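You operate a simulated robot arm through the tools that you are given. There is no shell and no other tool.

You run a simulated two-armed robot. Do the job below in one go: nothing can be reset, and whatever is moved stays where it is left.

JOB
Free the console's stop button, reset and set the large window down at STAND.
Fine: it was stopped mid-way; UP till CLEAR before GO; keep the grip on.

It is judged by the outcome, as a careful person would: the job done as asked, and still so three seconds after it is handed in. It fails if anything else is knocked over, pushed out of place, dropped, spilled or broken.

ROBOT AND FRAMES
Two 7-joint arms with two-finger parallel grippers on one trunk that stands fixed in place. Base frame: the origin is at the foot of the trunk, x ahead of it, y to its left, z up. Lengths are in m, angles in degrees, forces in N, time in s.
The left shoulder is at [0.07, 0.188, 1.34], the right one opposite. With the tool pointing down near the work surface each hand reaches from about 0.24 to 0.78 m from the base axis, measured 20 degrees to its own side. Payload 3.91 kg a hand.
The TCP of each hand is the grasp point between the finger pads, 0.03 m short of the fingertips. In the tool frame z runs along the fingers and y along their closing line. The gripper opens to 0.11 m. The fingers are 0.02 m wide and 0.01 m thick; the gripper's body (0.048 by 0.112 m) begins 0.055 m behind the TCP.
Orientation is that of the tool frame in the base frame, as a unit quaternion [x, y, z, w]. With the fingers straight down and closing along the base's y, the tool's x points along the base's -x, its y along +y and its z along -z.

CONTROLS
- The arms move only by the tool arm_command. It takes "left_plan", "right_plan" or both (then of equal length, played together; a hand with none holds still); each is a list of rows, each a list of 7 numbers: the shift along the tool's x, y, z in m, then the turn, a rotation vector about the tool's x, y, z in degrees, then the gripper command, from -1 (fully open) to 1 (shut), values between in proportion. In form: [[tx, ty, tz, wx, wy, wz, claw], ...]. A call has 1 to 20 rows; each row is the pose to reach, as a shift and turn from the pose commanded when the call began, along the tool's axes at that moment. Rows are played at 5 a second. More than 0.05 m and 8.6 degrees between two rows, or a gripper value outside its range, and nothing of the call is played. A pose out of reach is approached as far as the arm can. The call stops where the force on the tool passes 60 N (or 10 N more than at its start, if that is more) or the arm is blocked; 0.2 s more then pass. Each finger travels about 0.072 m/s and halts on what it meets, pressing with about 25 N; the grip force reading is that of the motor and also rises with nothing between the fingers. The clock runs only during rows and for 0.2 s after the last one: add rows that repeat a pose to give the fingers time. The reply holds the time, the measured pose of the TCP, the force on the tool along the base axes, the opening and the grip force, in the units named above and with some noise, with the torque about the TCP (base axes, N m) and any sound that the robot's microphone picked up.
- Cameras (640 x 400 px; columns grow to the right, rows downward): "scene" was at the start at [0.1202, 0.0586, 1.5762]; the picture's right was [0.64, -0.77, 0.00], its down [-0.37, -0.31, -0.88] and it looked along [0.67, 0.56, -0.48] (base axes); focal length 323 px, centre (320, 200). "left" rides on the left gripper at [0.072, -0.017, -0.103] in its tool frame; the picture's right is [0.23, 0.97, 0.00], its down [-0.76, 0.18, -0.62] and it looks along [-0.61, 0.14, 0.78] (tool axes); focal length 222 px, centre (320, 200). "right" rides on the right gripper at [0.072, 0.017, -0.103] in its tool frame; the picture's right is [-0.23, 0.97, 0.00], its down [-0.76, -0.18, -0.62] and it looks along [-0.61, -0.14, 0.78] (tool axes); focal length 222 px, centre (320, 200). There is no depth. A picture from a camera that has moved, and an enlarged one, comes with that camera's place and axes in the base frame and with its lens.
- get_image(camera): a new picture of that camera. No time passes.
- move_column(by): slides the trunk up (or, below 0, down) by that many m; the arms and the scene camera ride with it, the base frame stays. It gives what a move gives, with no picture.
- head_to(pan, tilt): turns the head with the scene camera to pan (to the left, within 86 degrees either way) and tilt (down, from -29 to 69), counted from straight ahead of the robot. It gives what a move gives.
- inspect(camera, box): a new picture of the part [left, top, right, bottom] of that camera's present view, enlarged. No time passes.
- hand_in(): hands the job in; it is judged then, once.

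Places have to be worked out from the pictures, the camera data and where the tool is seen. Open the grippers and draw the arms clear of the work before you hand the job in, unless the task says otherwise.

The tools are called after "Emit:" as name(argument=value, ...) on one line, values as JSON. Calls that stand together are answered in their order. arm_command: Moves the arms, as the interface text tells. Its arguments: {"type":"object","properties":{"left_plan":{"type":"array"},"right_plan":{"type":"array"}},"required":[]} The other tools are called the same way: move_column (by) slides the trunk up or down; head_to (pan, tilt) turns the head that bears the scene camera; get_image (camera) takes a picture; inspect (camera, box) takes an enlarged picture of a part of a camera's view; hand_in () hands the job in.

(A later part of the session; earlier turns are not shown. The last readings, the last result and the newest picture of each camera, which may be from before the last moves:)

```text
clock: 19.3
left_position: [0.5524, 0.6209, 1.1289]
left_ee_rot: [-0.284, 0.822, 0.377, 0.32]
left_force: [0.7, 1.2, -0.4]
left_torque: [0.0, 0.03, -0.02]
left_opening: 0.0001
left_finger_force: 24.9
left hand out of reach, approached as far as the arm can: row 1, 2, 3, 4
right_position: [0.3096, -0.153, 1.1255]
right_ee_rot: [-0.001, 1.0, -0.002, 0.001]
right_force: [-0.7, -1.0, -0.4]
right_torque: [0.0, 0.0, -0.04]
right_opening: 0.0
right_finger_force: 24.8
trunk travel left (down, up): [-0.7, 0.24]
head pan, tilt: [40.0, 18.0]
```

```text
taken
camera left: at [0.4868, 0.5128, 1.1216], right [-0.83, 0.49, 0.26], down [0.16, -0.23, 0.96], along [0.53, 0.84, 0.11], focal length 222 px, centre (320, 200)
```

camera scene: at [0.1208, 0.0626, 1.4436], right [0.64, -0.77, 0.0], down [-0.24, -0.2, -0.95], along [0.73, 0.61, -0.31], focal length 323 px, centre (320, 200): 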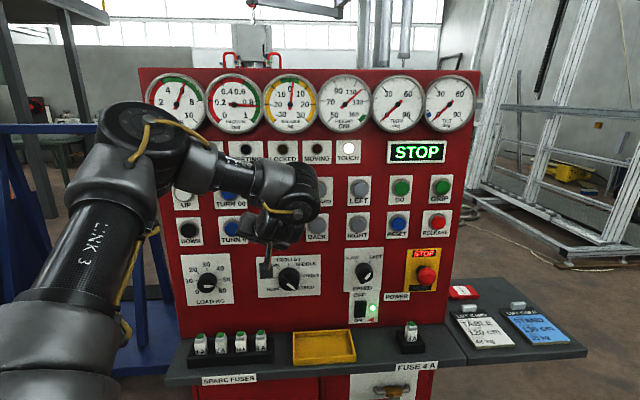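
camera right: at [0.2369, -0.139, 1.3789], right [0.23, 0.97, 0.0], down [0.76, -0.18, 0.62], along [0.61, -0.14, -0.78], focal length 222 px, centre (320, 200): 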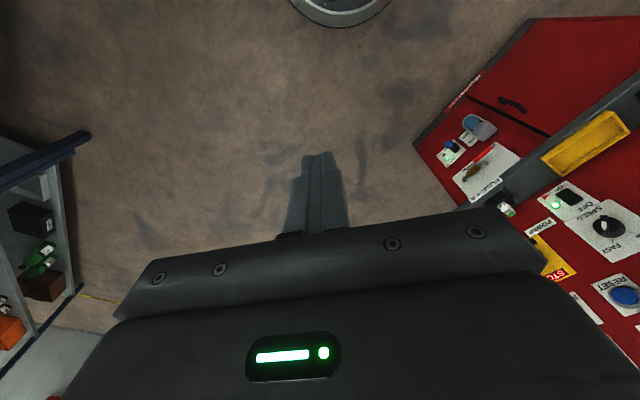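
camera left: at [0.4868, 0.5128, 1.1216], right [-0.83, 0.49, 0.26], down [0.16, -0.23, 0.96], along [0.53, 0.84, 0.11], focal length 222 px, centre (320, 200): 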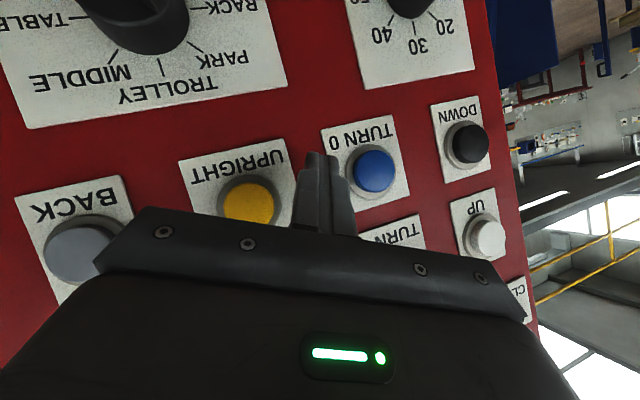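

The arm is at a joint limit here (too folded). I'll return the left hand toward its known-good "tool down" posture away from the panel, first half of the turn only, and check.

Emit:
arm_command(left_plan=[[-0.0016, 0.0049, -0.0113, 4.6, 3.9, 3.5, 1], [-0.0031, 0.0098, -0.0226, 9.2, 7.8, 6.9, 1], [-0.0047, 0.0147, -0.034, 13.8, 11.7, 10.4, 1], [-0.0063, 0.0196, -0.0453, 18.4, 15.6, 13.8, 1], [-0.0079, 0.0245, -0.0566, 23.0, 19.5, 17.3, 1]])

Emit:
get_image(camera="scene")

```text
clock: 20.5
left_position: [0.5236, 0.5885, 1.1724]
left_ee_rot: [-0.149, 0.954, 0.197, 0.169]
left_force: [0.2, 1.0, -0.4]
left_torque: [-0.01, -0.01, -0.05]
left_opening: 0.0
left_finger_force: 25.3
right_position: [0.3091, -0.1532, 1.1246]
right_ee_rot: [-0.001, 1.0, 0.0, 0.0]
right_force: [-0.3, -0.6, 0.5]
right_torque: [-0.04, -0.01, -0.01]
right_opening: 0.0
right_finger_force: 25.0
trunk travel left (down, up): [-0.7, 0.24]
head pan, tilt: [40.0, 18.0]
```

```text
taken
camera scene: at [0.1216, 0.0602, 1.4436], right [0.64, -0.77, 0.0], down [-0.24, -0.2, -0.95], along [0.73, 0.61, -0.31], focal length 323 px, centre (320, 200)
```

scene: 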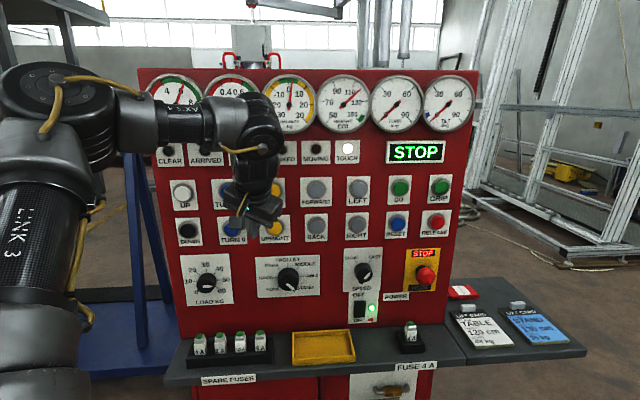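

That worked with no limit. I finish returning to tool-down, moving to about [0.47, 0.40, 1.20], clear of the panel.

Emit:
arm_command(left_plan=[[0.0125, -0.0228, -0.0194, 3.8, 3.3, 2.9, 1], [0.0249, -0.0455, -0.0389, 7.7, 6.6, 5.8, 1], [0.0374, -0.0683, -0.0583, 11.5, 9.85, 8.7, 1], [0.0498, -0.0911, -0.0778, 15.3, 13.1, 11.6, 1], [0.0623, -0.1138, -0.0972, 19.2, 16.4, 14.5, 1], [0.0747, -0.1366, -0.1167, 23.0, 19.7, 17.4, 1]])

Emit:
get_image(camera="scene")

```text
clock: 21.9
left_position: [0.4736, 0.4014, 1.2005]
left_ee_rot: [-0.001, 1.0, 0.002, -0.002]
left_force: [0.2, 0.4, 0.4]
left_torque: [0.03, 0.02, 0.0]
left_opening: 0.0001
left_finger_force: 24.7
right_position: [0.3102, -0.1556, 1.1241]
right_ee_rot: [-0.001, 1.0, 0.0, 0.0]
right_force: [0.6, -0.3, -0.6]
right_torque: [0.03, 0.02, -0.03]
right_opening: 0.0002
right_finger_force: 25.5
trunk travel left (down, up): [-0.7, 0.24]
head pan, tilt: [40.0, 18.0]
```

```text
taken
camera scene: at [0.1223, 0.0588, 1.4436], right [0.64, -0.77, 0.0], down [-0.24, -0.2, -0.95], along [0.73, 0.61, -0.31], focal length 323 px, centre (320, 200)
```

scene: 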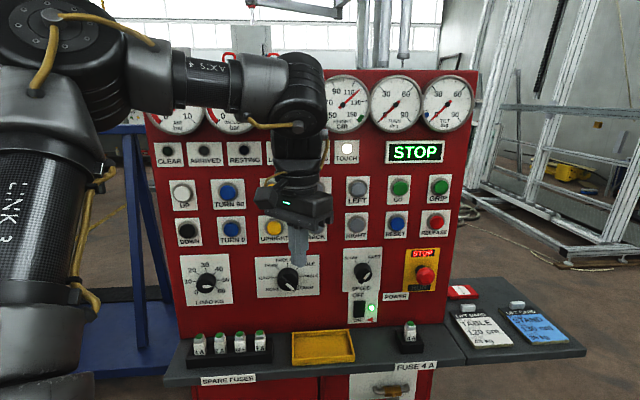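

Good, posture is normal now. I slide the left hand right along the panel at a safe distance to about [0.67, 0.25, 1.15], still pointing down.

Emit:
arm_command(left_plan=[[-0.0283, -0.022, 0.0071, 0, 0, 0, 1], [-0.0566, -0.044, 0.0143, 0, 0, 0, 1], [-0.0849, -0.066, 0.0214, 0, 0, 0, 1], [-0.1131, -0.088, 0.0286, 0, 0, 0, 1], [-0.1414, -0.11, 0.0357, 0, 0, 0, 1], [-0.1697, -0.132, 0.0429, 0, 0, 0, 1], [-0.198, -0.154, 0.05, 0, 0, 0, 1]])

Emit:
get_image(camera="scene")

Emit:
get_image(camera="left")

```text
clock: 23.5
left_position: [0.5532, 0.3229, 1.12]
left_ee_rot: [-0.002, 1.0, 0.0, 0.0]
left_force: [0.6, 0.5, 0.5]
left_torque: [0.03, -0.04, 0.02]
left_opening: 0.0
left_finger_force: 24.8
left hand out of reach, approached as far as the arm can: row 2, 3, 4, 5, 6, 7
right_position: [0.3095, -0.1541, 1.1253]
right_ee_rot: [-0.001, 1.0, -0.001, 0.001]
right_force: [-0.3, 0.6, 0.0]
right_torque: [-0.02, 0.05, 0.02]
right_opening: 0.0
right_finger_force: 25.0
trunk travel left (down, up): [-0.7, 0.24]
head pan, tilt: [40.0, 18.0]
```

```text
taken
camera scene: at [0.1228, 0.0596, 1.4436], right [0.64, -0.77, 0.0], down [-0.24, -0.2, -0.95], along [0.73, 0.61, -0.31], focal length 323 px, centre (320, 200)
```

scene: 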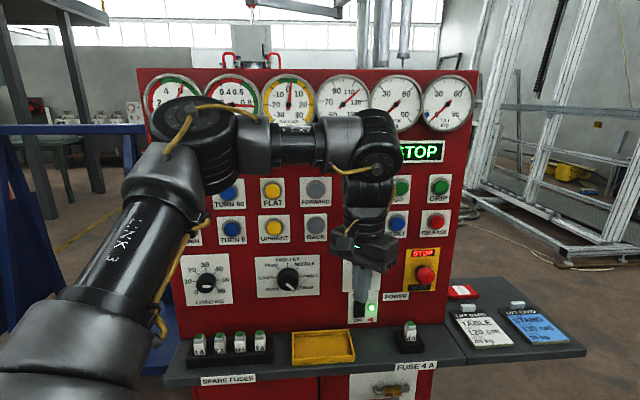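

```text
taken
camera left: at [0.4806, 0.308, 1.2247], right [-0.23, 0.97, 0.0], down [0.76, 0.18, 0.62], along [0.61, 0.14, -0.78], focal length 222 px, centre (320, 200)
```

left: 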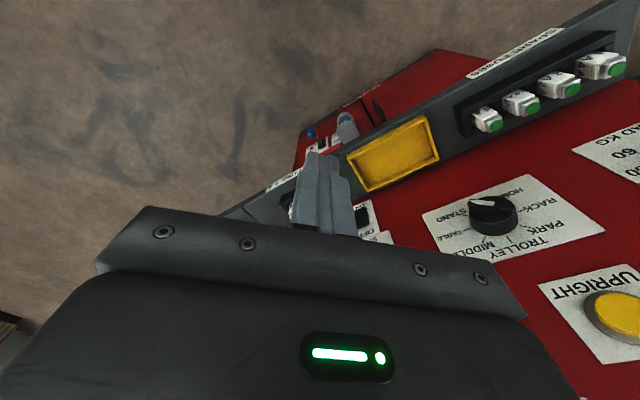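

That height is too high for tool-down reach from the lowered shoulder. I lower the hand straight down to about z 1.0 (n≈0.62, clear of the shelf) to free the joints.

Emit:
arm_command(left_plan=[[0, 0, 0.03, 0, 0, 0, 1], [0, 0, 0.06, 0, 0, 0, 1], [0, 0, 0.09, 0, 0, 0, 1], [0, 0, 0.12, 0, 0, 0, 1]])

Emit:
get_image(camera="scene")

```text
clock: 24.5
left_position: [0.5568, 0.3225, 1.0003]
left_ee_rot: [-0.001, 1.0, 0.0, -0.001]
left_force: [-0.1, -0.2, 0.1]
left_torque: [-0.01, 0.02, -0.05]
left_opening: 0.0001
left_finger_force: 25.4
right_position: [0.3114, -0.1539, 1.1242]
right_ee_rot: [-0.001, 1.0, -0.001, -0.001]
right_force: [0.3, -0.3, -0.7]
right_torque: [0.0, 0.03, -0.01]
right_opening: 0.0
right_finger_force: 25.4
trunk travel left (down, up): [-0.7, 0.24]
head pan, tilt: [40.0, 18.0]
```

```text
taken
camera scene: at [0.1234, 0.0604, 1.4435], right [0.64, -0.77, 0.0], down [-0.24, -0.2, -0.95], along [0.73, 0.61, -0.31], focal length 323 px, centre (320, 200)
```

scene: 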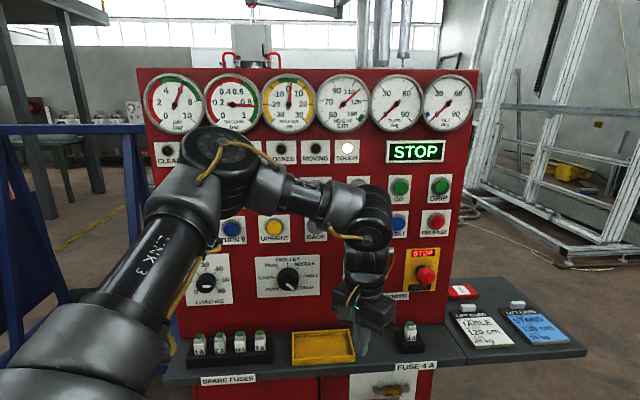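

Free again. Now I slide right along the panel by ~0.13 m at this height.

Emit:
arm_command(left_plan=[[-0.023, -0.024, 0, 0, 0, 0, 1], [-0.047, -0.048, 0, 0, 0, 0, 1], [-0.07, -0.073, 0, 0, 0, 0, 1], [-0.093, -0.097, 0, 0, 0, 0, 1]])

Emit:
get_image(camera="left")

```text
clock: 25.5
left_position: [0.5668, 0.3003, 1.009]
left_ee_rot: [-0.001, 1.0, 0.0, -0.001]
left_force: [-0.3, 1.0, -0.5]
left_torque: [0.0, 0.02, 0.0]
left_opening: 0.0
left_finger_force: 24.9
left hand out of reach, approached as far as the arm can: row 1, 2, 3, 4
right_position: [0.3124, -0.1544, 1.1258]
right_ee_rot: [-0.002, 1.0, 0.0, 0.0]
right_force: [-0.1, 0.3, -0.5]
right_torque: [0.01, -0.02, 0.01]
right_opening: 0.0003
right_finger_force: 24.7
trunk travel left (down, up): [-0.7, 0.24]
head pan, tilt: [40.0, 18.0]
```

```text
taken
camera left: at [0.4952, 0.282, 1.1147], right [-0.23, 0.97, 0.0], down [0.76, 0.18, 0.62], along [0.61, 0.14, -0.78], focal length 222 px, centre (320, 200)
```

left: 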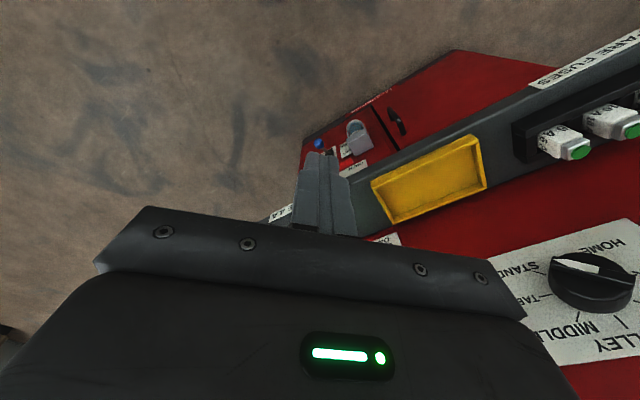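

Still limited; the wrist yaw may be what's at its limit. I test a small yaw of the tool toward the panel heading, in place.

Emit:
arm_command(left_plan=[[0, 0, 0, 0, 0, -8, 1], [0, 0, 0, 0, 0, -16, 1]])

```text
clock: 26.1
left_position: [0.5675, 0.2986, 1.0098]
left_ee_rot: [-0.141, 0.99, 0.001, -0.001]
left_force: [0.3, 0.5, 0.0]
left_torque: [0.0, -0.02, 0.01]
left_opening: 0.0004
left_finger_force: 24.9
right_position: [0.3112, -0.1542, 1.124]
right_ee_rot: [-0.001, 1.0, 0.001, 0.0]
right_force: [0.2, 0.2, -0.4]
right_torque: [-0.01, -0.02, 0.0]
right_opening: 0.0
right_finger_force: 25.2
trunk travel left (down, up): [-0.7, 0.24]
head pan, tilt: [40.0, 18.0]
```

Yaw toward the panel heading is free. I continue the yaw to 45° in place.

Emit:
arm_command(left_plan=[[0, 0, 0, 0, 0, -7.3, 1], [0, 0, 0, 0, 0, -14.6, 1], [0, 0, 0, 0, 0, -22, 1], [0, 0, 0, 0, 0, -29, 1]])

```text
clock: 27.1
left_position: [0.5994, 0.3628, 1.0334]
left_ee_rot: [-0.383, 0.924, 0.002, -0.003]
left_force: [-0.3, 0.2, -0.7]
left_torque: [0.01, 0.04, -0.04]
left_opening: 0.0
left_finger_force: 25.5
left hand out of reach, approached as far as the arm can: row 2, 3, 4
right_position: [0.3103, -0.154, 1.1242]
right_ee_rot: [0.0, 1.0, -0.001, 0.0]
right_force: [0.7, -0.6, -0.1]
right_torque: [-0.01, 0.02, 0.03]
right_opening: 0.0002
right_finger_force: 24.5
trunk travel left (down, up): [-0.7, 0.24]
head pan, tilt: [40.0, 18.0]
```

The hand kept its heading but drifted left, so the wrist roll is at a limit this way. I check the picture, then try the opposite roll (flipping the hand by turning clockwise), which would also put its camera on top.

Emit:
get_image(camera="scene")

Emit:
arm_command(left_plan=[[0, 0, 0, 0, 0, 8.5, 1], [0, 0, 0, 0, 0, 17, 1], [0, 0, 0, 0, 0, 25.5, 1], [0, 0, 0, 0, 0, 34, 1], [0, 0, 0, 0, 0, 42.5, 1], [0, 0, 0, 0, 0, 51, 1], [0, 0, 0, 0, 0, 59.5, 1], [0, 0, 0, 0, 0, 68, 1], [0, 0, 0, 0, 0, 76.5, 1], [0, 0, 0, 0, 0, 85, 1]])

Emit:
get_image(camera="scene")

```text
taken
camera scene: at [0.1221, 0.0605, 1.4436], right [0.64, -0.77, 0.0], down [-0.24, -0.2, -0.95], along [0.73, 0.61, -0.31], focal length 323 px, centre (320, 200)
```

scene: 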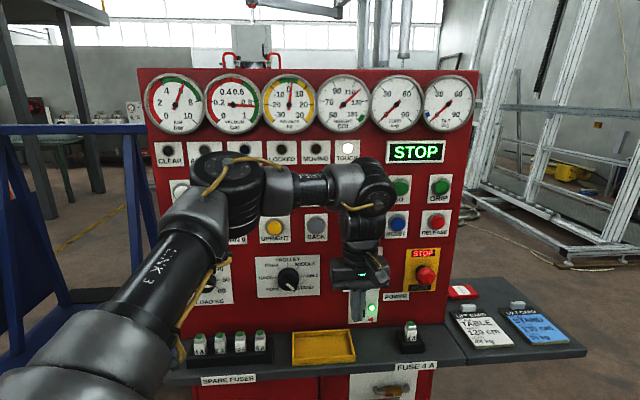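

```text
clock: 29.3
left_position: [0.6003, 0.3601, 1.0335]
left_ee_rot: [0.342, 0.94, 0.001, -0.001]
left_force: [-0.8, 0.2, -0.5]
left_torque: [0.0, -0.02, 0.02]
left_opening: 0.0
left_finger_force: 24.5
right_position: [0.3097, -0.1545, 1.1247]
right_ee_rot: [-0.001, 1.0, 0.001, 0.0]
right_force: [0.0, 0.5, -0.8]
right_torque: [-0.04, 0.01, -0.01]
right_opening: 0.0
right_finger_force: 24.9
trunk travel left (down, up): [-0.7, 0.24]
head pan, tilt: [40.0, 18.0]
```

```text
taken
camera scene: at [0.1222, 0.0599, 1.4436], right [0.64, -0.77, 0.0], down [-0.24, -0.2, -0.95], along [0.73, 0.61, -0.31], focal length 323 px, centre (320, 200)
```

scene: 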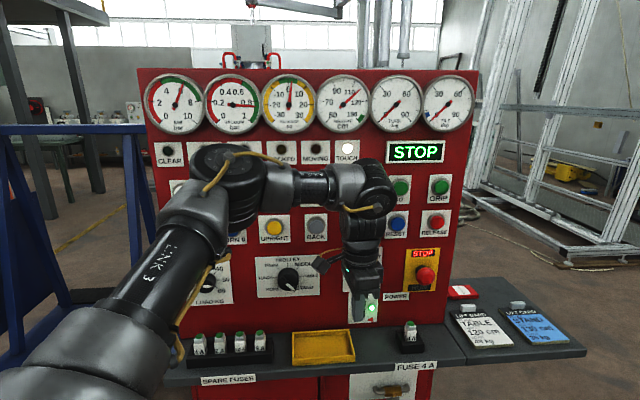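

Turning the other way is free (heading now −40°). I continue clockwise to −135° so the hand is flipped, camera toward the panel side.

Emit:
arm_command(left_plan=[[0, 0, 0, 0, 0, 8, 1], [0, 0, 0, 0, 0, 16, 1], [0, 0, 0, 0, 0, 24, 1], [0, 0, 0, 0, 0, 32, 1], [0, 0, 0, 0, 0, 40, 1], [0, 0, 0, 0, 0, 48, 1], [0, 0, 0, 0, 0, 56, 1], [0, 0, 0, 0, 0, 64, 1], [0, 0, 0, 0, 0, 72, 1], [0, 0, 0, 0, 0, 80, 1], [0, 0, 0, 0, 0, 88, 1], [0, 0, 0, 0, 0, 95, 1]])

Emit:
get_image(camera="scene")

Emit:
get_image(camera="left")

```text
clock: 31.9
left_position: [0.5984, 0.3616, 1.0345]
left_ee_rot: [0.924, 0.383, 0.0, -0.002]
left_force: [0.0, -0.6, 0.5]
left_torque: [0.0, -0.02, -0.02]
left_opening: 0.0001
left_finger_force: 25.3
right_position: [0.3107, -0.1555, 1.1246]
right_ee_rot: [-0.001, 1.0, 0.0, 0.001]
right_force: [-0.4, -0.1, 0.2]
right_torque: [-0.03, 0.0, -0.03]
right_opening: 0.0
right_finger_force: 24.9
trunk travel left (down, up): [-0.7, 0.24]
head pan, tilt: [40.0, 18.0]
```

```text
taken
camera scene: at [0.1221, 0.0598, 1.4436], right [0.64, -0.77, 0.0], down [-0.24, -0.2, -0.95], along [0.73, 0.61, -0.31], focal length 323 px, centre (320, 200)
```

scene: 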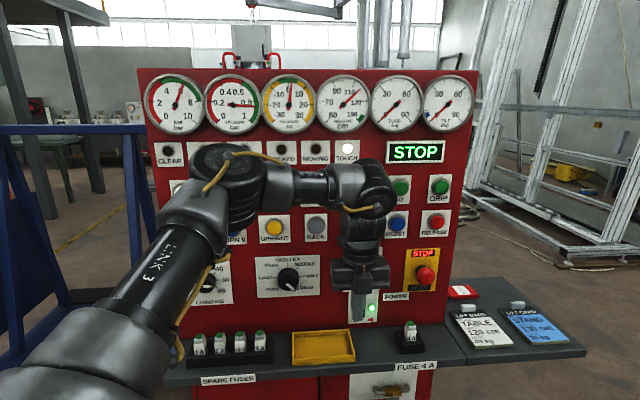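

```text
taken
camera left: at [0.6388, 0.4235, 1.1384], right [0.85, -0.53, 0.0], down [-0.41, -0.67, 0.62], along [-0.33, -0.53, -0.78], focal length 222 px, centre (320, 200)
```

left: 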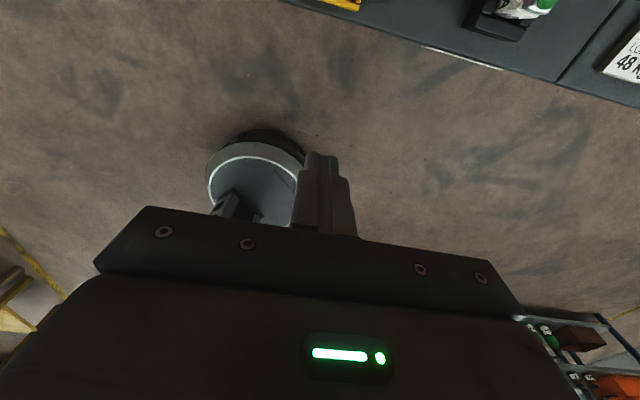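

Flipped successfully. Now I slide along the panel (+y of the tool) by 0.14 m and see if the joints allow it.

Emit:
arm_command(left_plan=[[0, 0.035, 0, 0, 0, 0, 1], [0, 0.07, 0, 0, 0, 0, 1], [0, 0.105, 0, 0, 0, 0, 1], [0, 0.14, 0, 0, 0, 0, 1]])

Emit:
get_image(camera="scene")

```text
clock: 32.9
left_position: [0.5931, 0.3374, 1.0354]
left_ee_rot: [0.924, 0.384, 0.0, 0.0]
left_force: [-0.2, 0.5, -0.1]
left_torque: [-0.01, 0.02, 0.03]
left_opening: 0.0
left_finger_force: 24.7
left hand out of reach, approached as far as the arm can: row 1, 2, 3, 4
right_position: [0.3107, -0.1535, 1.1252]
right_ee_rot: [-0.001, 1.0, 0.0, 0.0]
right_force: [-0.6, -0.4, -0.4]
right_torque: [0.0, 0.01, -0.02]
right_opening: 0.0
right_finger_force: 24.6
trunk travel left (down, up): [-0.7, 0.24]
head pan, tilt: [40.0, 18.0]
```

```text
taken
camera scene: at [0.1222, 0.06, 1.4436], right [0.64, -0.77, 0.0], down [-0.24, -0.2, -0.95], along [0.73, 0.61, -0.31], focal length 323 px, centre (320, 200)
```

scene: 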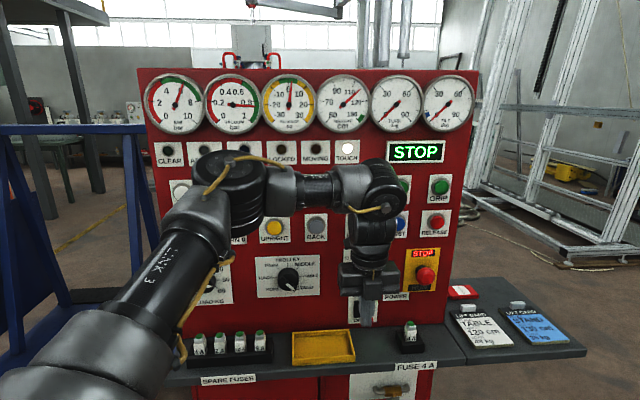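

The blockage looks like a shoulder/elbow posture limit with the hand high relative to the shoulder. I raise the trunk fully so the hand works lower relative to the shoulder.

Emit:
move_column(by=0.23)

Emit:
arm_command(left_plan=[[0, 0, 0.04, 0, 0, 0, 1], [0, 0, 0.08, 0, 0, 0, 1], [0, 0, 0.12, 0, 0, 0, 1], [0, 0, 0.16, 0, 0, 0, 1], [0, 0, 0.2, 0, 0, 0, 1], [0, 0, 0.23, 0, 0, 0, 1]])

Emit:
get_image(camera="scene")

```text
clock: 35.4
left_position: [0.593, 0.337, 1.2645]
left_ee_rot: [0.923, 0.384, -0.001, 0.0]
left_force: [-0.4, 0.1, 0.6]
left_torque: [-0.02, 0.02, 0.0]
left_opening: 0.0
left_finger_force: 25.2
right_position: [0.3096, -0.1539, 1.3547]
right_ee_rot: [-0.001, 1.0, 0.0, 0.0]
right_force: [-0.6, -0.7, 0.3]
right_torque: [0.0, -0.02, -0.01]
right_opening: 0.0
right_finger_force: 24.6
trunk travel left (down, up): [-0.93, 0.01]
head pan, tilt: [40.0, 18.0]
```

```text
clock: 36.8
left_position: [0.5428, 0.3703, 1.1032]
left_ee_rot: [0.923, 0.385, 0.001, 0.0]
left_force: [0.2, 0.3, 0.7]
left_torque: [-0.04, 0.02, 0.0]
left_opening: 0.0
left_finger_force: 24.5
left hand out of reach, approached as far as the arm can: row 1, 2, 3, 4, 5, 6
right_position: [0.3103, -0.1538, 1.3549]
right_ee_rot: [-0.001, 1.0, 0.0, 0.0]
right_force: [-0.4, -0.3, -0.2]
right_torque: [0.01, -0.01, -0.01]
right_opening: 0.0002
right_finger_force: 24.9
trunk travel left (down, up): [-0.93, 0.01]
head pan, tilt: [40.0, 18.0]
```

```text
taken
camera scene: at [0.1221, 0.0604, 1.6736], right [0.64, -0.77, 0.0], down [-0.24, -0.2, -0.95], along [0.73, 0.61, -0.31], focal length 323 px, centre (320, 200)
```

scene: 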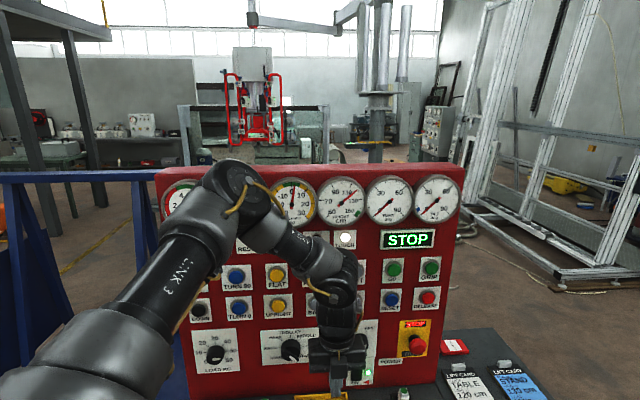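

Only partly lower; the upper arm seems stuck at a shoulder limit. I look at the left shoulder with the head to understand the posture.

Emit:
head_to(pan=75, tilt=35)

Emit:
get_image(camera="scene")

Emit:
get_image(camera="left")

Emit:
get_image(camera="right")

```text
clock: 37.8
left_position: [0.5425, 0.3704, 1.1041]
left_ee_rot: [0.923, 0.384, 0.001, 0.001]
left_force: [0.7, 0.0, -0.3]
left_torque: [0.01, -0.02, 0.01]
left_opening: 0.0002
left_finger_force: 24.8
right_position: [0.311, -0.1546, 1.3541]
right_ee_rot: [-0.001, 1.0, 0.0, 0.0]
right_force: [0.5, 0.2, 0.7]
right_torque: [0.01, -0.01, -0.02]
right_opening: 0.0002
right_finger_force: 25.0
trunk travel left (down, up): [-0.93, 0.01]
head pan, tilt: [75.0, 35.0]
```

```text
taken
camera scene: at [0.0736, 0.0847, 1.6466], right [0.97, -0.26, 0.0], down [-0.15, -0.55, -0.82], along [0.21, 0.79, -0.57], focal length 323 px, centre (320, 200)
```

scene: 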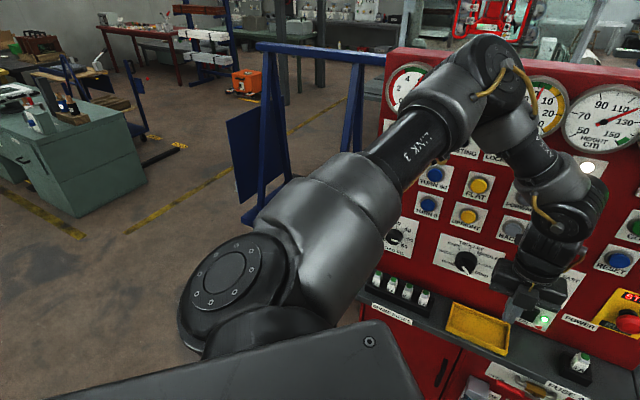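

```text
taken
camera left: at [0.5812, 0.4331, 1.2086], right [0.85, -0.53, 0.0], down [-0.41, -0.67, 0.62], along [-0.33, -0.53, -0.78], focal length 222 px, centre (320, 200)
```

left: 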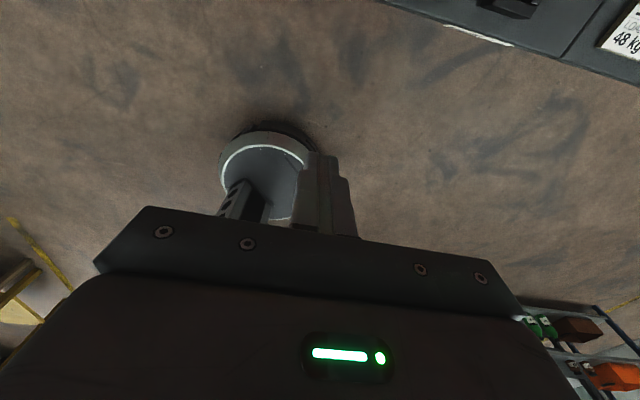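

```text
taken
camera right: at [0.237, -0.1387, 1.4589], right [0.22, 0.97, 0.0], down [0.76, -0.18, 0.62], along [0.61, -0.14, -0.78], focal length 222 px, centre (320, 200)
```

right: 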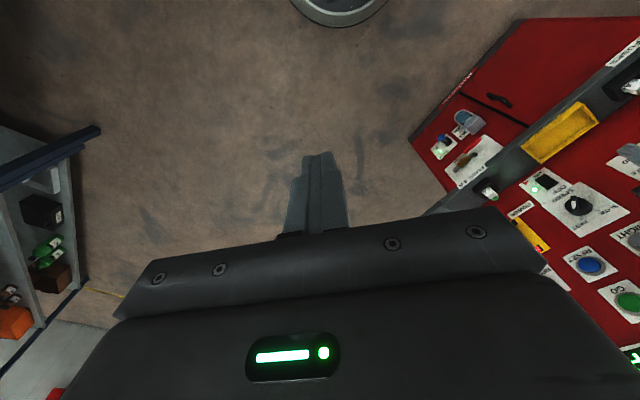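

I see the shoulder disc and elbow-up posture. To find which directions are free, I make tiny probing moves (2 cm / 4°) well away from the panel and read the reach flags.

Emit:
arm_command(left_plan=[[0.02, 0, 0, 0, 0, 0, 1], [-0.02, 0, 0, 0, 0, 0, 1], [0, 0.02, 0, 0, 0, 0, 1], [0, -0.02, 0, 0, 0, 0, 1], [0, 0, 0.02, 0, 0, 0, 1], [0, 0, -0.02, 0, 0, 0, 1], [0, 0, 0, 4, 0, 0, 1], [0, 0, 0, -4, 0, 0, 1], [0, 0, 0, 0, 4, 0, 1], [0, 0, 0, 0, -4, 0, 1], [0, 0, 0, 0, 0, 4, 1], [0, 0, 0, 0, 0, -4, 1], [0, 0, 0, 0, 0, 0, 1]])

```text
clock: 40.6
left_position: [0.5403, 0.3677, 1.1041]
left_ee_rot: [0.923, 0.384, 0.0, -0.001]
left_force: [0.6, -0.3, 0.5]
left_torque: [-0.07, 0.02, 0.0]
left_opening: 0.0
left_finger_force: 24.5
left hand out of reach, approached as far as the arm can: row 1, 3, 5, 7
right_position: [0.3114, -0.1554, 1.3545]
right_ee_rot: [-0.001, 1.0, 0.0, 0.0]
right_force: [0.8, -0.2, -0.5]
right_torque: [0.04, -0.01, 0.01]
right_opening: 0.0002
right_finger_force: 25.1
trunk travel left (down, up): [-0.93, 0.01]
head pan, tilt: [75.0, 35.0]
```

Forward, rightward and downward wrist motion is blocked, so the arm wants the hand higher relative to the shoulder: I should lower the trunk instead. First I check the right arm's surroundings (bench clearance) before doing so.

Emit:
head_to(pan=-75, tilt=40)

Emit:
get_image(camera="scene")

Emit:
head_to(pan=-30, tilt=25)

Emit:
get_image(camera="scene")

```text
clock: 42.9
left_position: [0.54, 0.3678, 1.1043]
left_ee_rot: [0.923, 0.384, 0.0, 0.0]
left_force: [0.3, 0.2, -0.4]
left_torque: [0.01, 0.03, 0.0]
left_opening: 0.0
left_finger_force: 24.8
right_position: [0.3098, -0.1552, 1.3554]
right_ee_rot: [-0.001, 1.0, 0.0, -0.001]
right_force: [-0.5, -0.7, -0.1]
right_torque: [-0.02, 0.01, 0.01]
right_opening: 0.0001
right_finger_force: 25.0
trunk travel left (down, up): [-0.93, 0.01]
head pan, tilt: [-75.0, 40.0]
```

```text
taken
camera scene: at [0.0727, -0.0823, 1.639], right [-0.97, -0.26, 0.0], down [-0.17, 0.62, -0.77], along [0.2, -0.74, -0.64], focal length 323 px, centre (320, 200)
```

scene: 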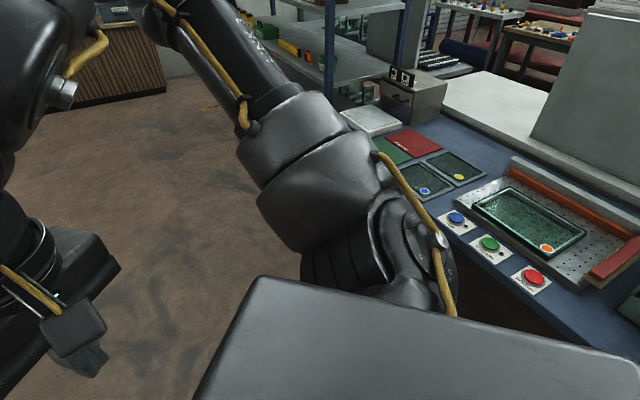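

```text
clock: 44.0
left_position: [0.5402, 0.3689, 1.1038]
left_ee_rot: [0.923, 0.385, 0.0, 0.0]
left_force: [0.9, -0.2, -0.1]
left_torque: [0.02, 0.0, 0.02]
left_opening: 0.0002
left_finger_force: 24.9
right_position: [0.3097, -0.1529, 1.3556]
right_ee_rot: [-0.001, 1.0, 0.0, 0.0]
right_force: [0.2, 0.5, 0.2]
right_torque: [0.01, 0.03, 0.0]
right_opening: 0.0001
right_finger_force: 25.0
trunk travel left (down, up): [-0.93, 0.01]
head pan, tilt: [-30.0, 25.0]
```

```text
taken
camera scene: at [0.1304, -0.0462, 1.6623], right [-0.5, -0.87, 0.0], down [-0.37, 0.21, -0.91], along [0.78, -0.45, -0.42], focal length 323 px, centre (320, 200)
```

scene: 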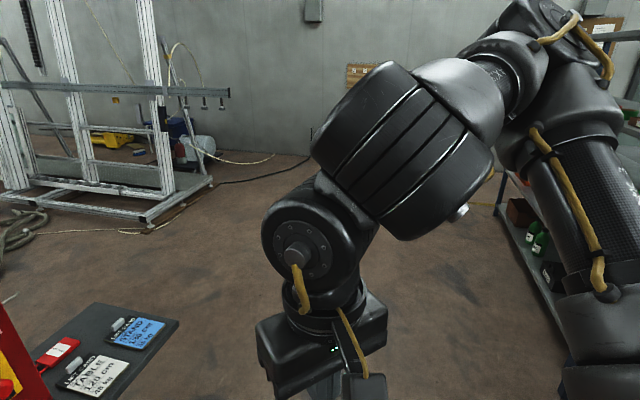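

The right arm has ample room. Before lowering, I test pitching the left tool up toward the panel (free by the probe), first 40° while rising 8 cm.

Emit:
arm_command(left_plan=[[0, 0, -0.015, 0, 8, 0, 1], [0, 0.005, -0.03, 0, 16, 0, 1], [0.005, 0.01, -0.045, 0, 24, 0, 1], [0.01, 0.02, -0.06, 0, 32, 0, 1], [0.02, 0.03, -0.08, 0, 40, 0, 1]])

Emit:
head_to(pan=40, tilt=25)

Emit:
get_image(camera="scene")

Emit:
get_image(camera="left")

```text
clock: 45.2
left_position: [0.5676, 0.3861, 1.2011]
left_ee_rot: [0.868, 0.36, 0.317, -0.131]
left_force: [0.1, 0.9, 0.4]
left_torque: [0.01, 0.01, -0.02]
left_opening: 0.0001
left_finger_force: 25.5
left hand out of reach, approached as far as the arm can: row 4, 5
right_position: [0.3101, -0.1541, 1.3545]
right_ee_rot: [-0.001, 1.0, -0.001, 0.0]
right_force: [0.0, -1.2, -1.2]
right_torque: [-0.02, -0.03, 0.03]
right_opening: 0.0002
right_finger_force: 24.4
trunk travel left (down, up): [-0.93, 0.01]
head pan, tilt: [-30.0, 25.0]
```

```text
clock: 46.6
left_position: [0.5674, 0.3863, 1.199]
left_ee_rot: [0.868, 0.36, 0.315, -0.131]
left_force: [-0.2, -0.2, 0.1]
left_torque: [-0.02, -0.02, 0.02]
left_opening: 0.0001
left_finger_force: 25.5
right_position: [0.3098, -0.154, 1.3552]
right_ee_rot: [-0.001, 1.0, 0.0, 0.0]
right_force: [-0.5, 0.7, 0.2]
right_torque: [0.03, 0.0, 0.01]
right_opening: 0.0
right_finger_force: 25.7
trunk travel left (down, up): [-0.93, 0.01]
head pan, tilt: [40.0, 25.0]
```

```text
taken
camera scene: at [0.1213, 0.059, 1.6623], right [0.64, -0.77, 0.0], down [-0.32, -0.27, -0.91], along [0.69, 0.58, -0.42], focal length 323 px, centre (320, 200)
```

scene: 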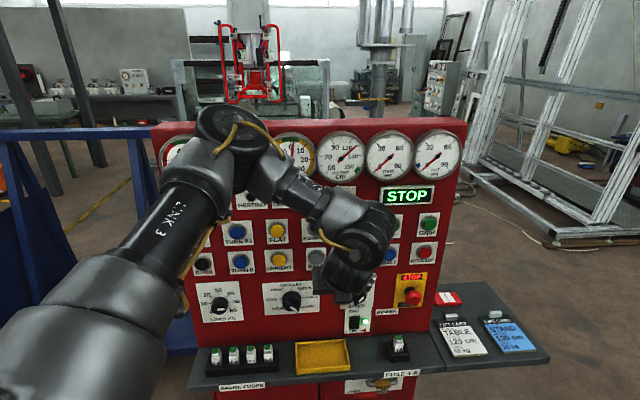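

```text
taken
camera left: at [0.5483, 0.3909, 1.3259], right [0.81, -0.56, 0.15], down [-0.57, -0.82, -0.01], along [0.13, -0.07, -0.99], focal length 222 px, centre (320, 200)
```

left: 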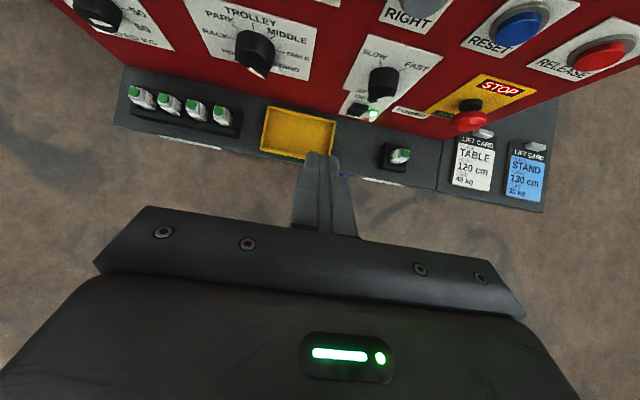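

The flipped view is upright and useful: STOP mushroom, RESET, RELEASE and the cards are visible. The wrist wants to be higher than the shoulder, so I raise/retract the hand slightly and then lower the trunk in steps.

Emit:
arm_command(left_plan=[[0.025, 0, -0.03, 0, 0, 0, 1], [0.05, 0, -0.06, 0, 0, 0, 1], [0.075, 0, -0.09, 0, 0, 0, 1], [0.1, 0, -0.12, 0, 0, 0, 1]])

Emit:
move_column(by=-0.3)

Emit:
get_image(camera="scene")

```text
clock: 47.6
left_position: [0.5685, 0.3867, 1.358]
left_ee_rot: [0.868, 0.36, 0.316, -0.131]
left_force: [0.3, -0.3, -0.2]
left_torque: [0.01, 0.02, 0.0]
left_opening: 0.0
left_finger_force: 25.2
right_position: [0.3089, -0.1553, 1.3552]
right_ee_rot: [-0.001, 1.0, 0.001, 0.0]
right_force: [-0.1, 0.6, -0.5]
right_torque: [0.02, -0.01, 0.0]
right_opening: 0.0
right_finger_force: 25.3
trunk travel left (down, up): [-0.93, 0.01]
head pan, tilt: [40.0, 25.0]
```

```text
clock: 50.6
left_position: [0.5699, 0.3875, 1.057]
left_ee_rot: [0.868, 0.36, 0.316, -0.131]
left_force: [0.1, 0.1, 0.7]
left_torque: [0.04, 0.03, 0.0]
left_opening: 0.0
left_finger_force: 25.1
right_position: [0.3092, -0.1546, 1.056]
right_ee_rot: [-0.001, 1.0, 0.0, 0.0]
right_force: [0.2, -0.6, -0.9]
right_torque: [-0.05, 0.05, 0.02]
right_opening: 0.0
right_finger_force: 24.8
trunk travel left (down, up): [-0.63, 0.31]
head pan, tilt: [40.0, 25.0]
```

```text
taken
camera scene: at [0.1211, 0.0591, 1.3623], right [0.64, -0.77, 0.0], down [-0.32, -0.27, -0.91], along [0.69, 0.58, -0.42], focal length 323 px, centre (320, 200)
```

scene: 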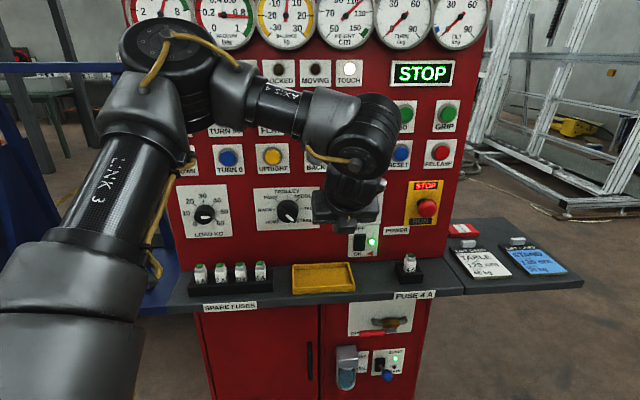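

That all went freely. Now I test sliding right (+y of tool) by 0.1 m at this trunk height.

Emit:
arm_command(left_plan=[[0, 0.025, 0, 0, 0, 0, 1], [0, 0.05, 0, 0, 0, 0, 1], [0, 0.075, 0, 0, 0, 0, 1], [0, 0.1, 0, 0, 0, 0, 1]])

```text
clock: 51.6
left_position: [0.6047, 0.3897, 1.0463]
left_ee_rot: [0.869, 0.36, 0.316, -0.127]
left_force: [0.0, -0.1, 0.4]
left_torque: [0.02, -0.02, 0.02]
left_opening: 0.0
left_finger_force: 24.8
left hand out of reach, approached as far as the arm can: row 1, 2, 3, 4
right_position: [0.311, -0.1546, 1.0552]
right_ee_rot: [-0.001, 1.0, 0.0, 0.0]
right_force: [-0.1, -0.1, -0.5]
right_torque: [0.04, -0.03, 0.0]
right_opening: 0.0
right_finger_force: 25.6
trunk travel left (down, up): [-0.63, 0.31]
head pan, tilt: [40.0, 25.0]
```

Only −y (inward) motion is blocked while +x moved freely. I probe again in small steps here to see which rotations relieve it.

Emit:
arm_command(left_plan=[[0.02, 0, 0, 0, 0, 0, 1], [-0.02, 0, 0, 0, 0, 0, 1], [0, 0.02, 0, 0, 0, 0, 1], [0, -0.02, 0, 0, 0, 0, 1], [0, 0, 0.02, 0, 0, 0, 1], [0, 0, -0.02, 0, 0, 0, 1], [0, 0, 0, 4, 0, 0, 1], [0, 0, 0, -4, 0, 0, 1], [0, 0, 0, 0, 4, 0, 1], [0, 0, 0, 0, -4, 0, 1], [0, 0, 0, 0, 0, 4, 1], [0, 0, 0, 0, 0, -4, 1], [0, 0, 0, 0, 0, 0, 1]])

Emit:
head_to(pan=70, tilt=20)

Emit:
get_image(camera="scene")

```text
clock: 54.4
left_position: [0.6047, 0.3919, 1.0432]
left_ee_rot: [0.868, 0.36, 0.316, -0.129]
left_force: [0.1, 0.4, -0.1]
left_torque: [-0.01, -0.02, -0.02]
left_opening: 0.0
left_finger_force: 24.8
left hand out of reach, approached as far as the arm can: row 2, 3, 6, 7, 9
right_position: [0.3098, -0.1539, 1.0539]
right_ee_rot: [0.0, 1.0, 0.0, 0.0]
right_force: [0.2, 0.2, -0.1]
right_torque: [0.0, -0.02, 0.0]
right_opening: 0.0
right_finger_force: 24.5
trunk travel left (down, up): [-0.63, 0.31]
head pan, tilt: [40.0, 25.0]
```

```text
clock: 55.4
left_position: [0.6031, 0.3915, 1.0441]
left_ee_rot: [0.868, 0.36, 0.317, -0.129]
left_force: [0.4, -0.3, 0.5]
left_torque: [-0.02, -0.01, -0.02]
left_opening: 0.0
left_finger_force: 24.7
right_position: [0.3107, -0.1544, 1.0545]
right_ee_rot: [-0.001, 1.0, 0.0, 0.001]
right_force: [0.6, 0.8, -0.3]
right_torque: [0.02, 0.02, -0.01]
right_opening: 0.0003
right_finger_force: 24.9
trunk travel left (down, up): [-0.63, 0.31]
head pan, tilt: [70.0, 20.0]
```

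```text
taken
camera scene: at [0.0826, 0.0873, 1.3704], right [0.94, -0.34, 0.0], down [-0.12, -0.32, -0.94], along [0.32, 0.88, -0.34], focal length 323 px, centre (320, 200)
```

scene: 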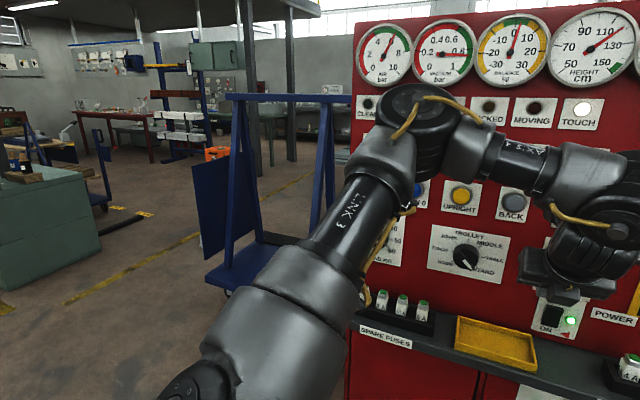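

The wrist cannot go further inward (−y) here; turning the tool's heading from 45° to 0° will let the hand go right without the wrist moving inward. I yaw the hand −45° in place.

Emit:
arm_command(left_plan=[[0, 0, 0, -4.83, 0, 5.75, 1], [0, 0, 0, -9.67, 0, 11.5, 1], [0, 0, 0, -14.5, 0, 17.25, 1], [0, 0, 0, -19.33, 0, 23.0, 1], [0, 0, 0, -24.17, 0, 28.75, 1], [0, 0, 0, -29.0, 0, 34.5, 1]])

Emit:
head_to(pan=40, tilt=20)

Emit:
get_image(camera="scene")

```text
clock: 56.8
left_position: [0.6029, 0.3894, 1.044]
left_ee_rot: [0.94, -0.002, 0.342, 0.001]
left_force: [0.9, 0.6, -0.9]
left_torque: [-0.01, -0.01, 0.01]
left_opening: 0.0
left_finger_force: 25.2
right_position: [0.3105, -0.1538, 1.0548]
right_ee_rot: [0.0, 1.0, -0.001, 0.0]
right_force: [-0.3, -0.3, -0.7]
right_torque: [-0.01, -0.01, 0.01]
right_opening: 0.0
right_finger_force: 25.2
trunk travel left (down, up): [-0.63, 0.31]
head pan, tilt: [70.0, 20.0]
```

```text
clock: 57.7
left_position: [0.6036, 0.3894, 1.0455]
left_ee_rot: [0.94, 0.0, 0.342, 0.0]
left_force: [0.0, -0.5, -0.1]
left_torque: [-0.01, 0.01, -0.02]
left_opening: 0.0003
left_finger_force: 24.9
right_position: [0.3111, -0.1545, 1.0556]
right_ee_rot: [-0.001, 1.0, 0.0, -0.001]
right_force: [1.0, -1.1, -0.2]
right_torque: [0.03, 0.01, -0.01]
right_opening: 0.0
right_finger_force: 25.6
trunk travel left (down, up): [-0.63, 0.31]
head pan, tilt: [40.0, 20.0]
```

```text
taken
camera scene: at [0.1218, 0.0599, 1.3704], right [0.64, -0.77, 0.0], down [-0.26, -0.22, -0.94], along [0.72, 0.6, -0.34], focal length 323 px, centre (320, 200)
```

scene: 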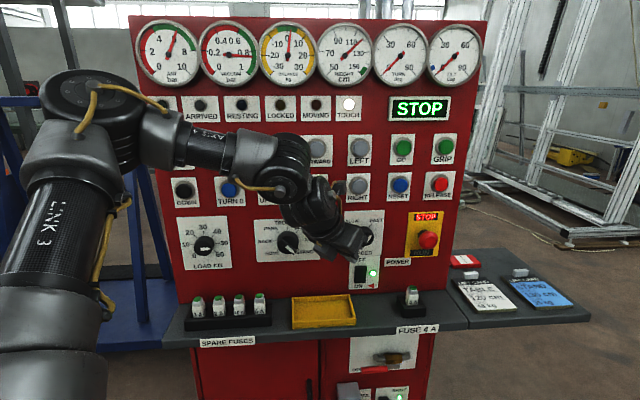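

No flags this time and the arm is relaxed. Now I move right and forward toward the stop switch: to about [0.70, 0.31, 1.02].

Emit:
arm_command(left_plan=[[0.015, 0.02, 0.021, 0, 0, 0, 1], [0.03, 0.04, 0.042, 0, 0, 0, 1], [0.045, 0.06, 0.063, 0, 0, 0, 1], [0.06, 0.08, 0.083, 0, 0, 0, 1]])

Emit:
get_image(camera="left")

Emit:
get_image(camera="scene")

```text
clock: 58.7
left_position: [0.7032, 0.3076, 1.0185]
left_ee_rot: [0.94, 0.0, 0.341, 0.001]
left_force: [1.1, 0.3, 0.0]
left_torque: [0.01, 0.02, -0.01]
left_opening: 0.0
left_finger_force: 24.3
right_position: [0.3122, -0.1543, 1.0539]
right_ee_rot: [-0.002, 1.0, 0.001, 0.0]
right_force: [0.8, -0.3, -0.4]
right_torque: [-0.01, 0.0, 0.04]
right_opening: 0.0001
right_finger_force: 24.9
trunk travel left (down, up): [-0.63, 0.31]
head pan, tilt: [40.0, 20.0]
```

```text
taken
camera left: at [0.6937, 0.3247, 1.146], right [0.18, -0.97, 0.15], down [-0.98, -0.18, -0.01], along [0.04, -0.14, -0.99], focal length 222 px, centre (320, 200)
```

left: 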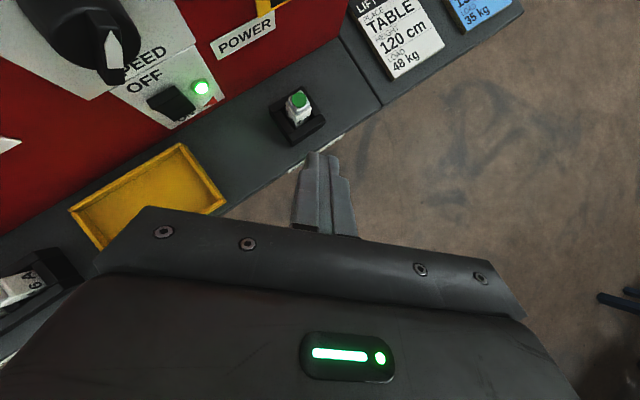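

```text
taken
camera scene: at [0.124, 0.0595, 1.3702], right [0.64, -0.77, 0.0], down [-0.26, -0.22, -0.94], along [0.72, 0.6, -0.34], focal length 323 px, centre (320, 200)
```

scene: 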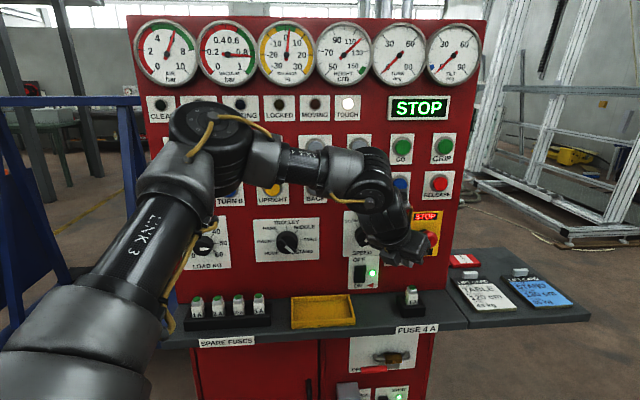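

Reached exactly. Now I pitch the tool up 40° to near horizontal so the camera sees the stop switch from above.

Emit:
arm_command(left_plan=[[0, 0, 0, 0, 8, 0, 1], [0, 0, 0, 0, 16, 0, 1], [0, 0, 0, 0, 24, 0, 1], [0, 0, 0, 0, 32, 0, 1], [0, 0, 0, 0, 40, 0, 1]])

Emit:
get_image(camera="left")

Emit:
get_image(camera="scene")

```text
clock: 59.9
left_position: [0.7029, 0.3102, 1.0195]
left_ee_rot: [0.766, 0.002, 0.643, -0.002]
left_force: [0.0, -0.1, 0.9]
left_torque: [0.0, 0.01, -0.01]
left_opening: 0.0
left_finger_force: 25.3
right_position: [0.3113, -0.1529, 1.0543]
right_ee_rot: [-0.001, 1.0, -0.001, 0.0]
right_force: [-0.5, -0.3, -0.3]
right_torque: [0.01, 0.03, 0.01]
right_opening: 0.0002
right_finger_force: 25.6
trunk travel left (down, up): [-0.63, 0.31]
head pan, tilt: [40.0, 20.0]
```

```text
taken
camera left: at [0.6144, 0.3261, 1.1096], right [0.04, -0.97, 0.22], down [-0.74, -0.18, -0.64], along [0.67, -0.14, -0.73], focal length 222 px, centre (320, 200)
```

left: 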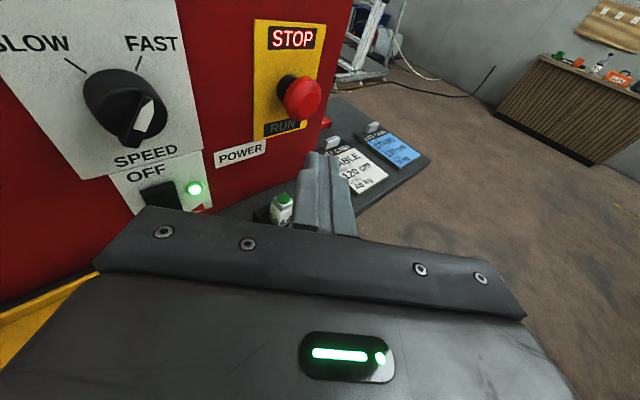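

```text
taken
camera scene: at [0.1226, 0.0603, 1.3703], right [0.64, -0.77, 0.0], down [-0.26, -0.22, -0.94], along [0.72, 0.6, -0.34], focal length 323 px, centre (320, 200)
```

scene: 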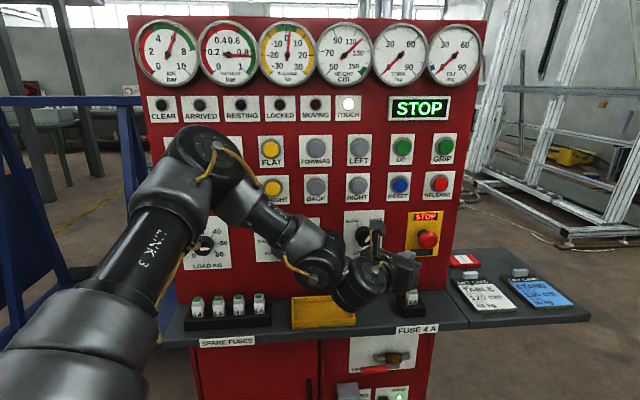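

Clear view of the stop switch now: mushroom centre ≈ [0.891, 0.333, 0.982], about 5 cm wide; panel surface about 0.875 m out at heading ~46°. I zoom in to see how it is latched.

Emit:
inspect(camera="left", box=[230, 10, 350, 150])

Emit:
inspect(camera="left", box=[0, 10, 220, 230])

Emit:
inspect(camera="scene", box=[395, 200, 455, 265])

Emit:
inspect(camera="scene", box=[330, 320, 420, 400])

```text
2.86 times, centred on (290, 80) of left
camera zoom: at [0.6144, 0.3261, 1.1096], right [0.04, -0.97, 0.22], down [-0.74, -0.18, -0.64], along [0.67, -0.14, -0.73], focal length 635 px, centre (406, 543)
```

zoom: 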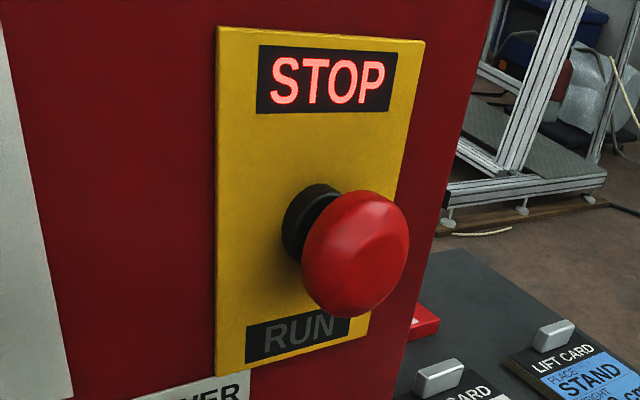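

```text
1.82 times, centred on (110, 120) of left
camera zoom: at [0.6144, 0.3261, 1.1096], right [0.04, -0.97, 0.22], down [-0.74, -0.18, -0.64], along [0.67, -0.14, -0.73], focal length 404 px, centre (702, 346)
```

zoom: 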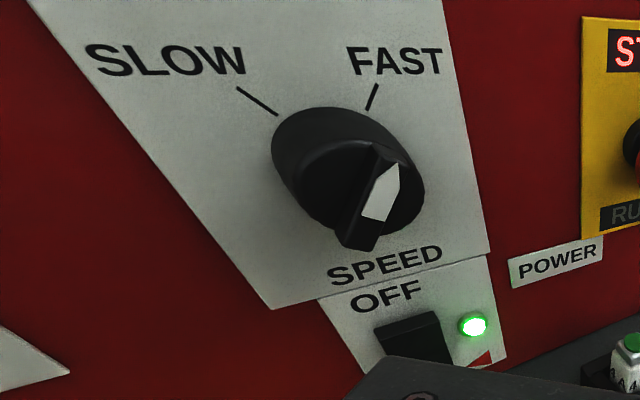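

```text
6.15 times, centred on (425, 232) of scene
camera zoom: at [0.1226, 0.0603, 1.3703], right [0.64, -0.77, 0.0], down [-0.26, -0.22, -0.94], along [0.72, 0.6, -0.34], focal length 1987 px, centre (-326, 0)
```

zoom: 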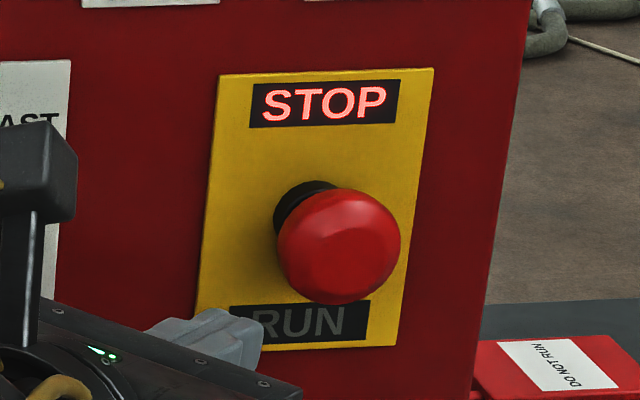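

```text
5.00 times, centred on (375, 360) of scene
camera zoom: at [0.1226, 0.0603, 1.3703], right [0.64, -0.77, 0.0], down [-0.26, -0.22, -0.94], along [0.72, 0.6, -0.34], focal length 1614 px, centre (45, -600)
```

zoom: 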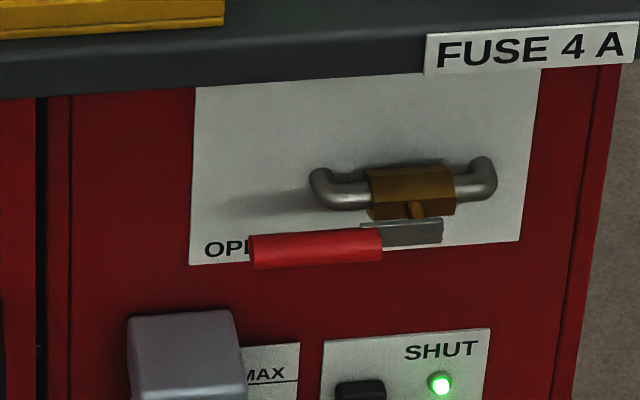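

No arrows or lock on it: a plain latched mushroom on a black shaft, to be pulled or twisted out. I test how far the hand can be squared up to the panel by yawing it left in small steps here.

Emit:
arm_command(left_plan=[[-0.01, 0, -0.01, 7.9, 0, -1.4, 1], [-0.01, 0, -0.02, 15.8, 0, -2.8, 1]])

```text
clock: 60.5
left_position: [0.6848, 0.3188, 1.0179]
left_ee_rot: [0.758, 0.107, 0.637, -0.087]
left_force: [-0.1, -0.3, -0.3]
left_torque: [0.0, -0.01, -0.03]
left_opening: 0.0001
left_finger_force: 24.9
left hand out of reach, approached as far as the arm can: row 2
right_position: [0.312, -0.1559, 1.054]
right_ee_rot: [0.0, 1.0, 0.001, 0.001]
right_force: [0.8, -0.2, -0.2]
right_torque: [-0.02, 0.01, 0.0]
right_opening: 0.0
right_finger_force: 25.2
trunk travel left (down, up): [-0.63, 0.31]
head pan, tilt: [40.0, 20.0]
```

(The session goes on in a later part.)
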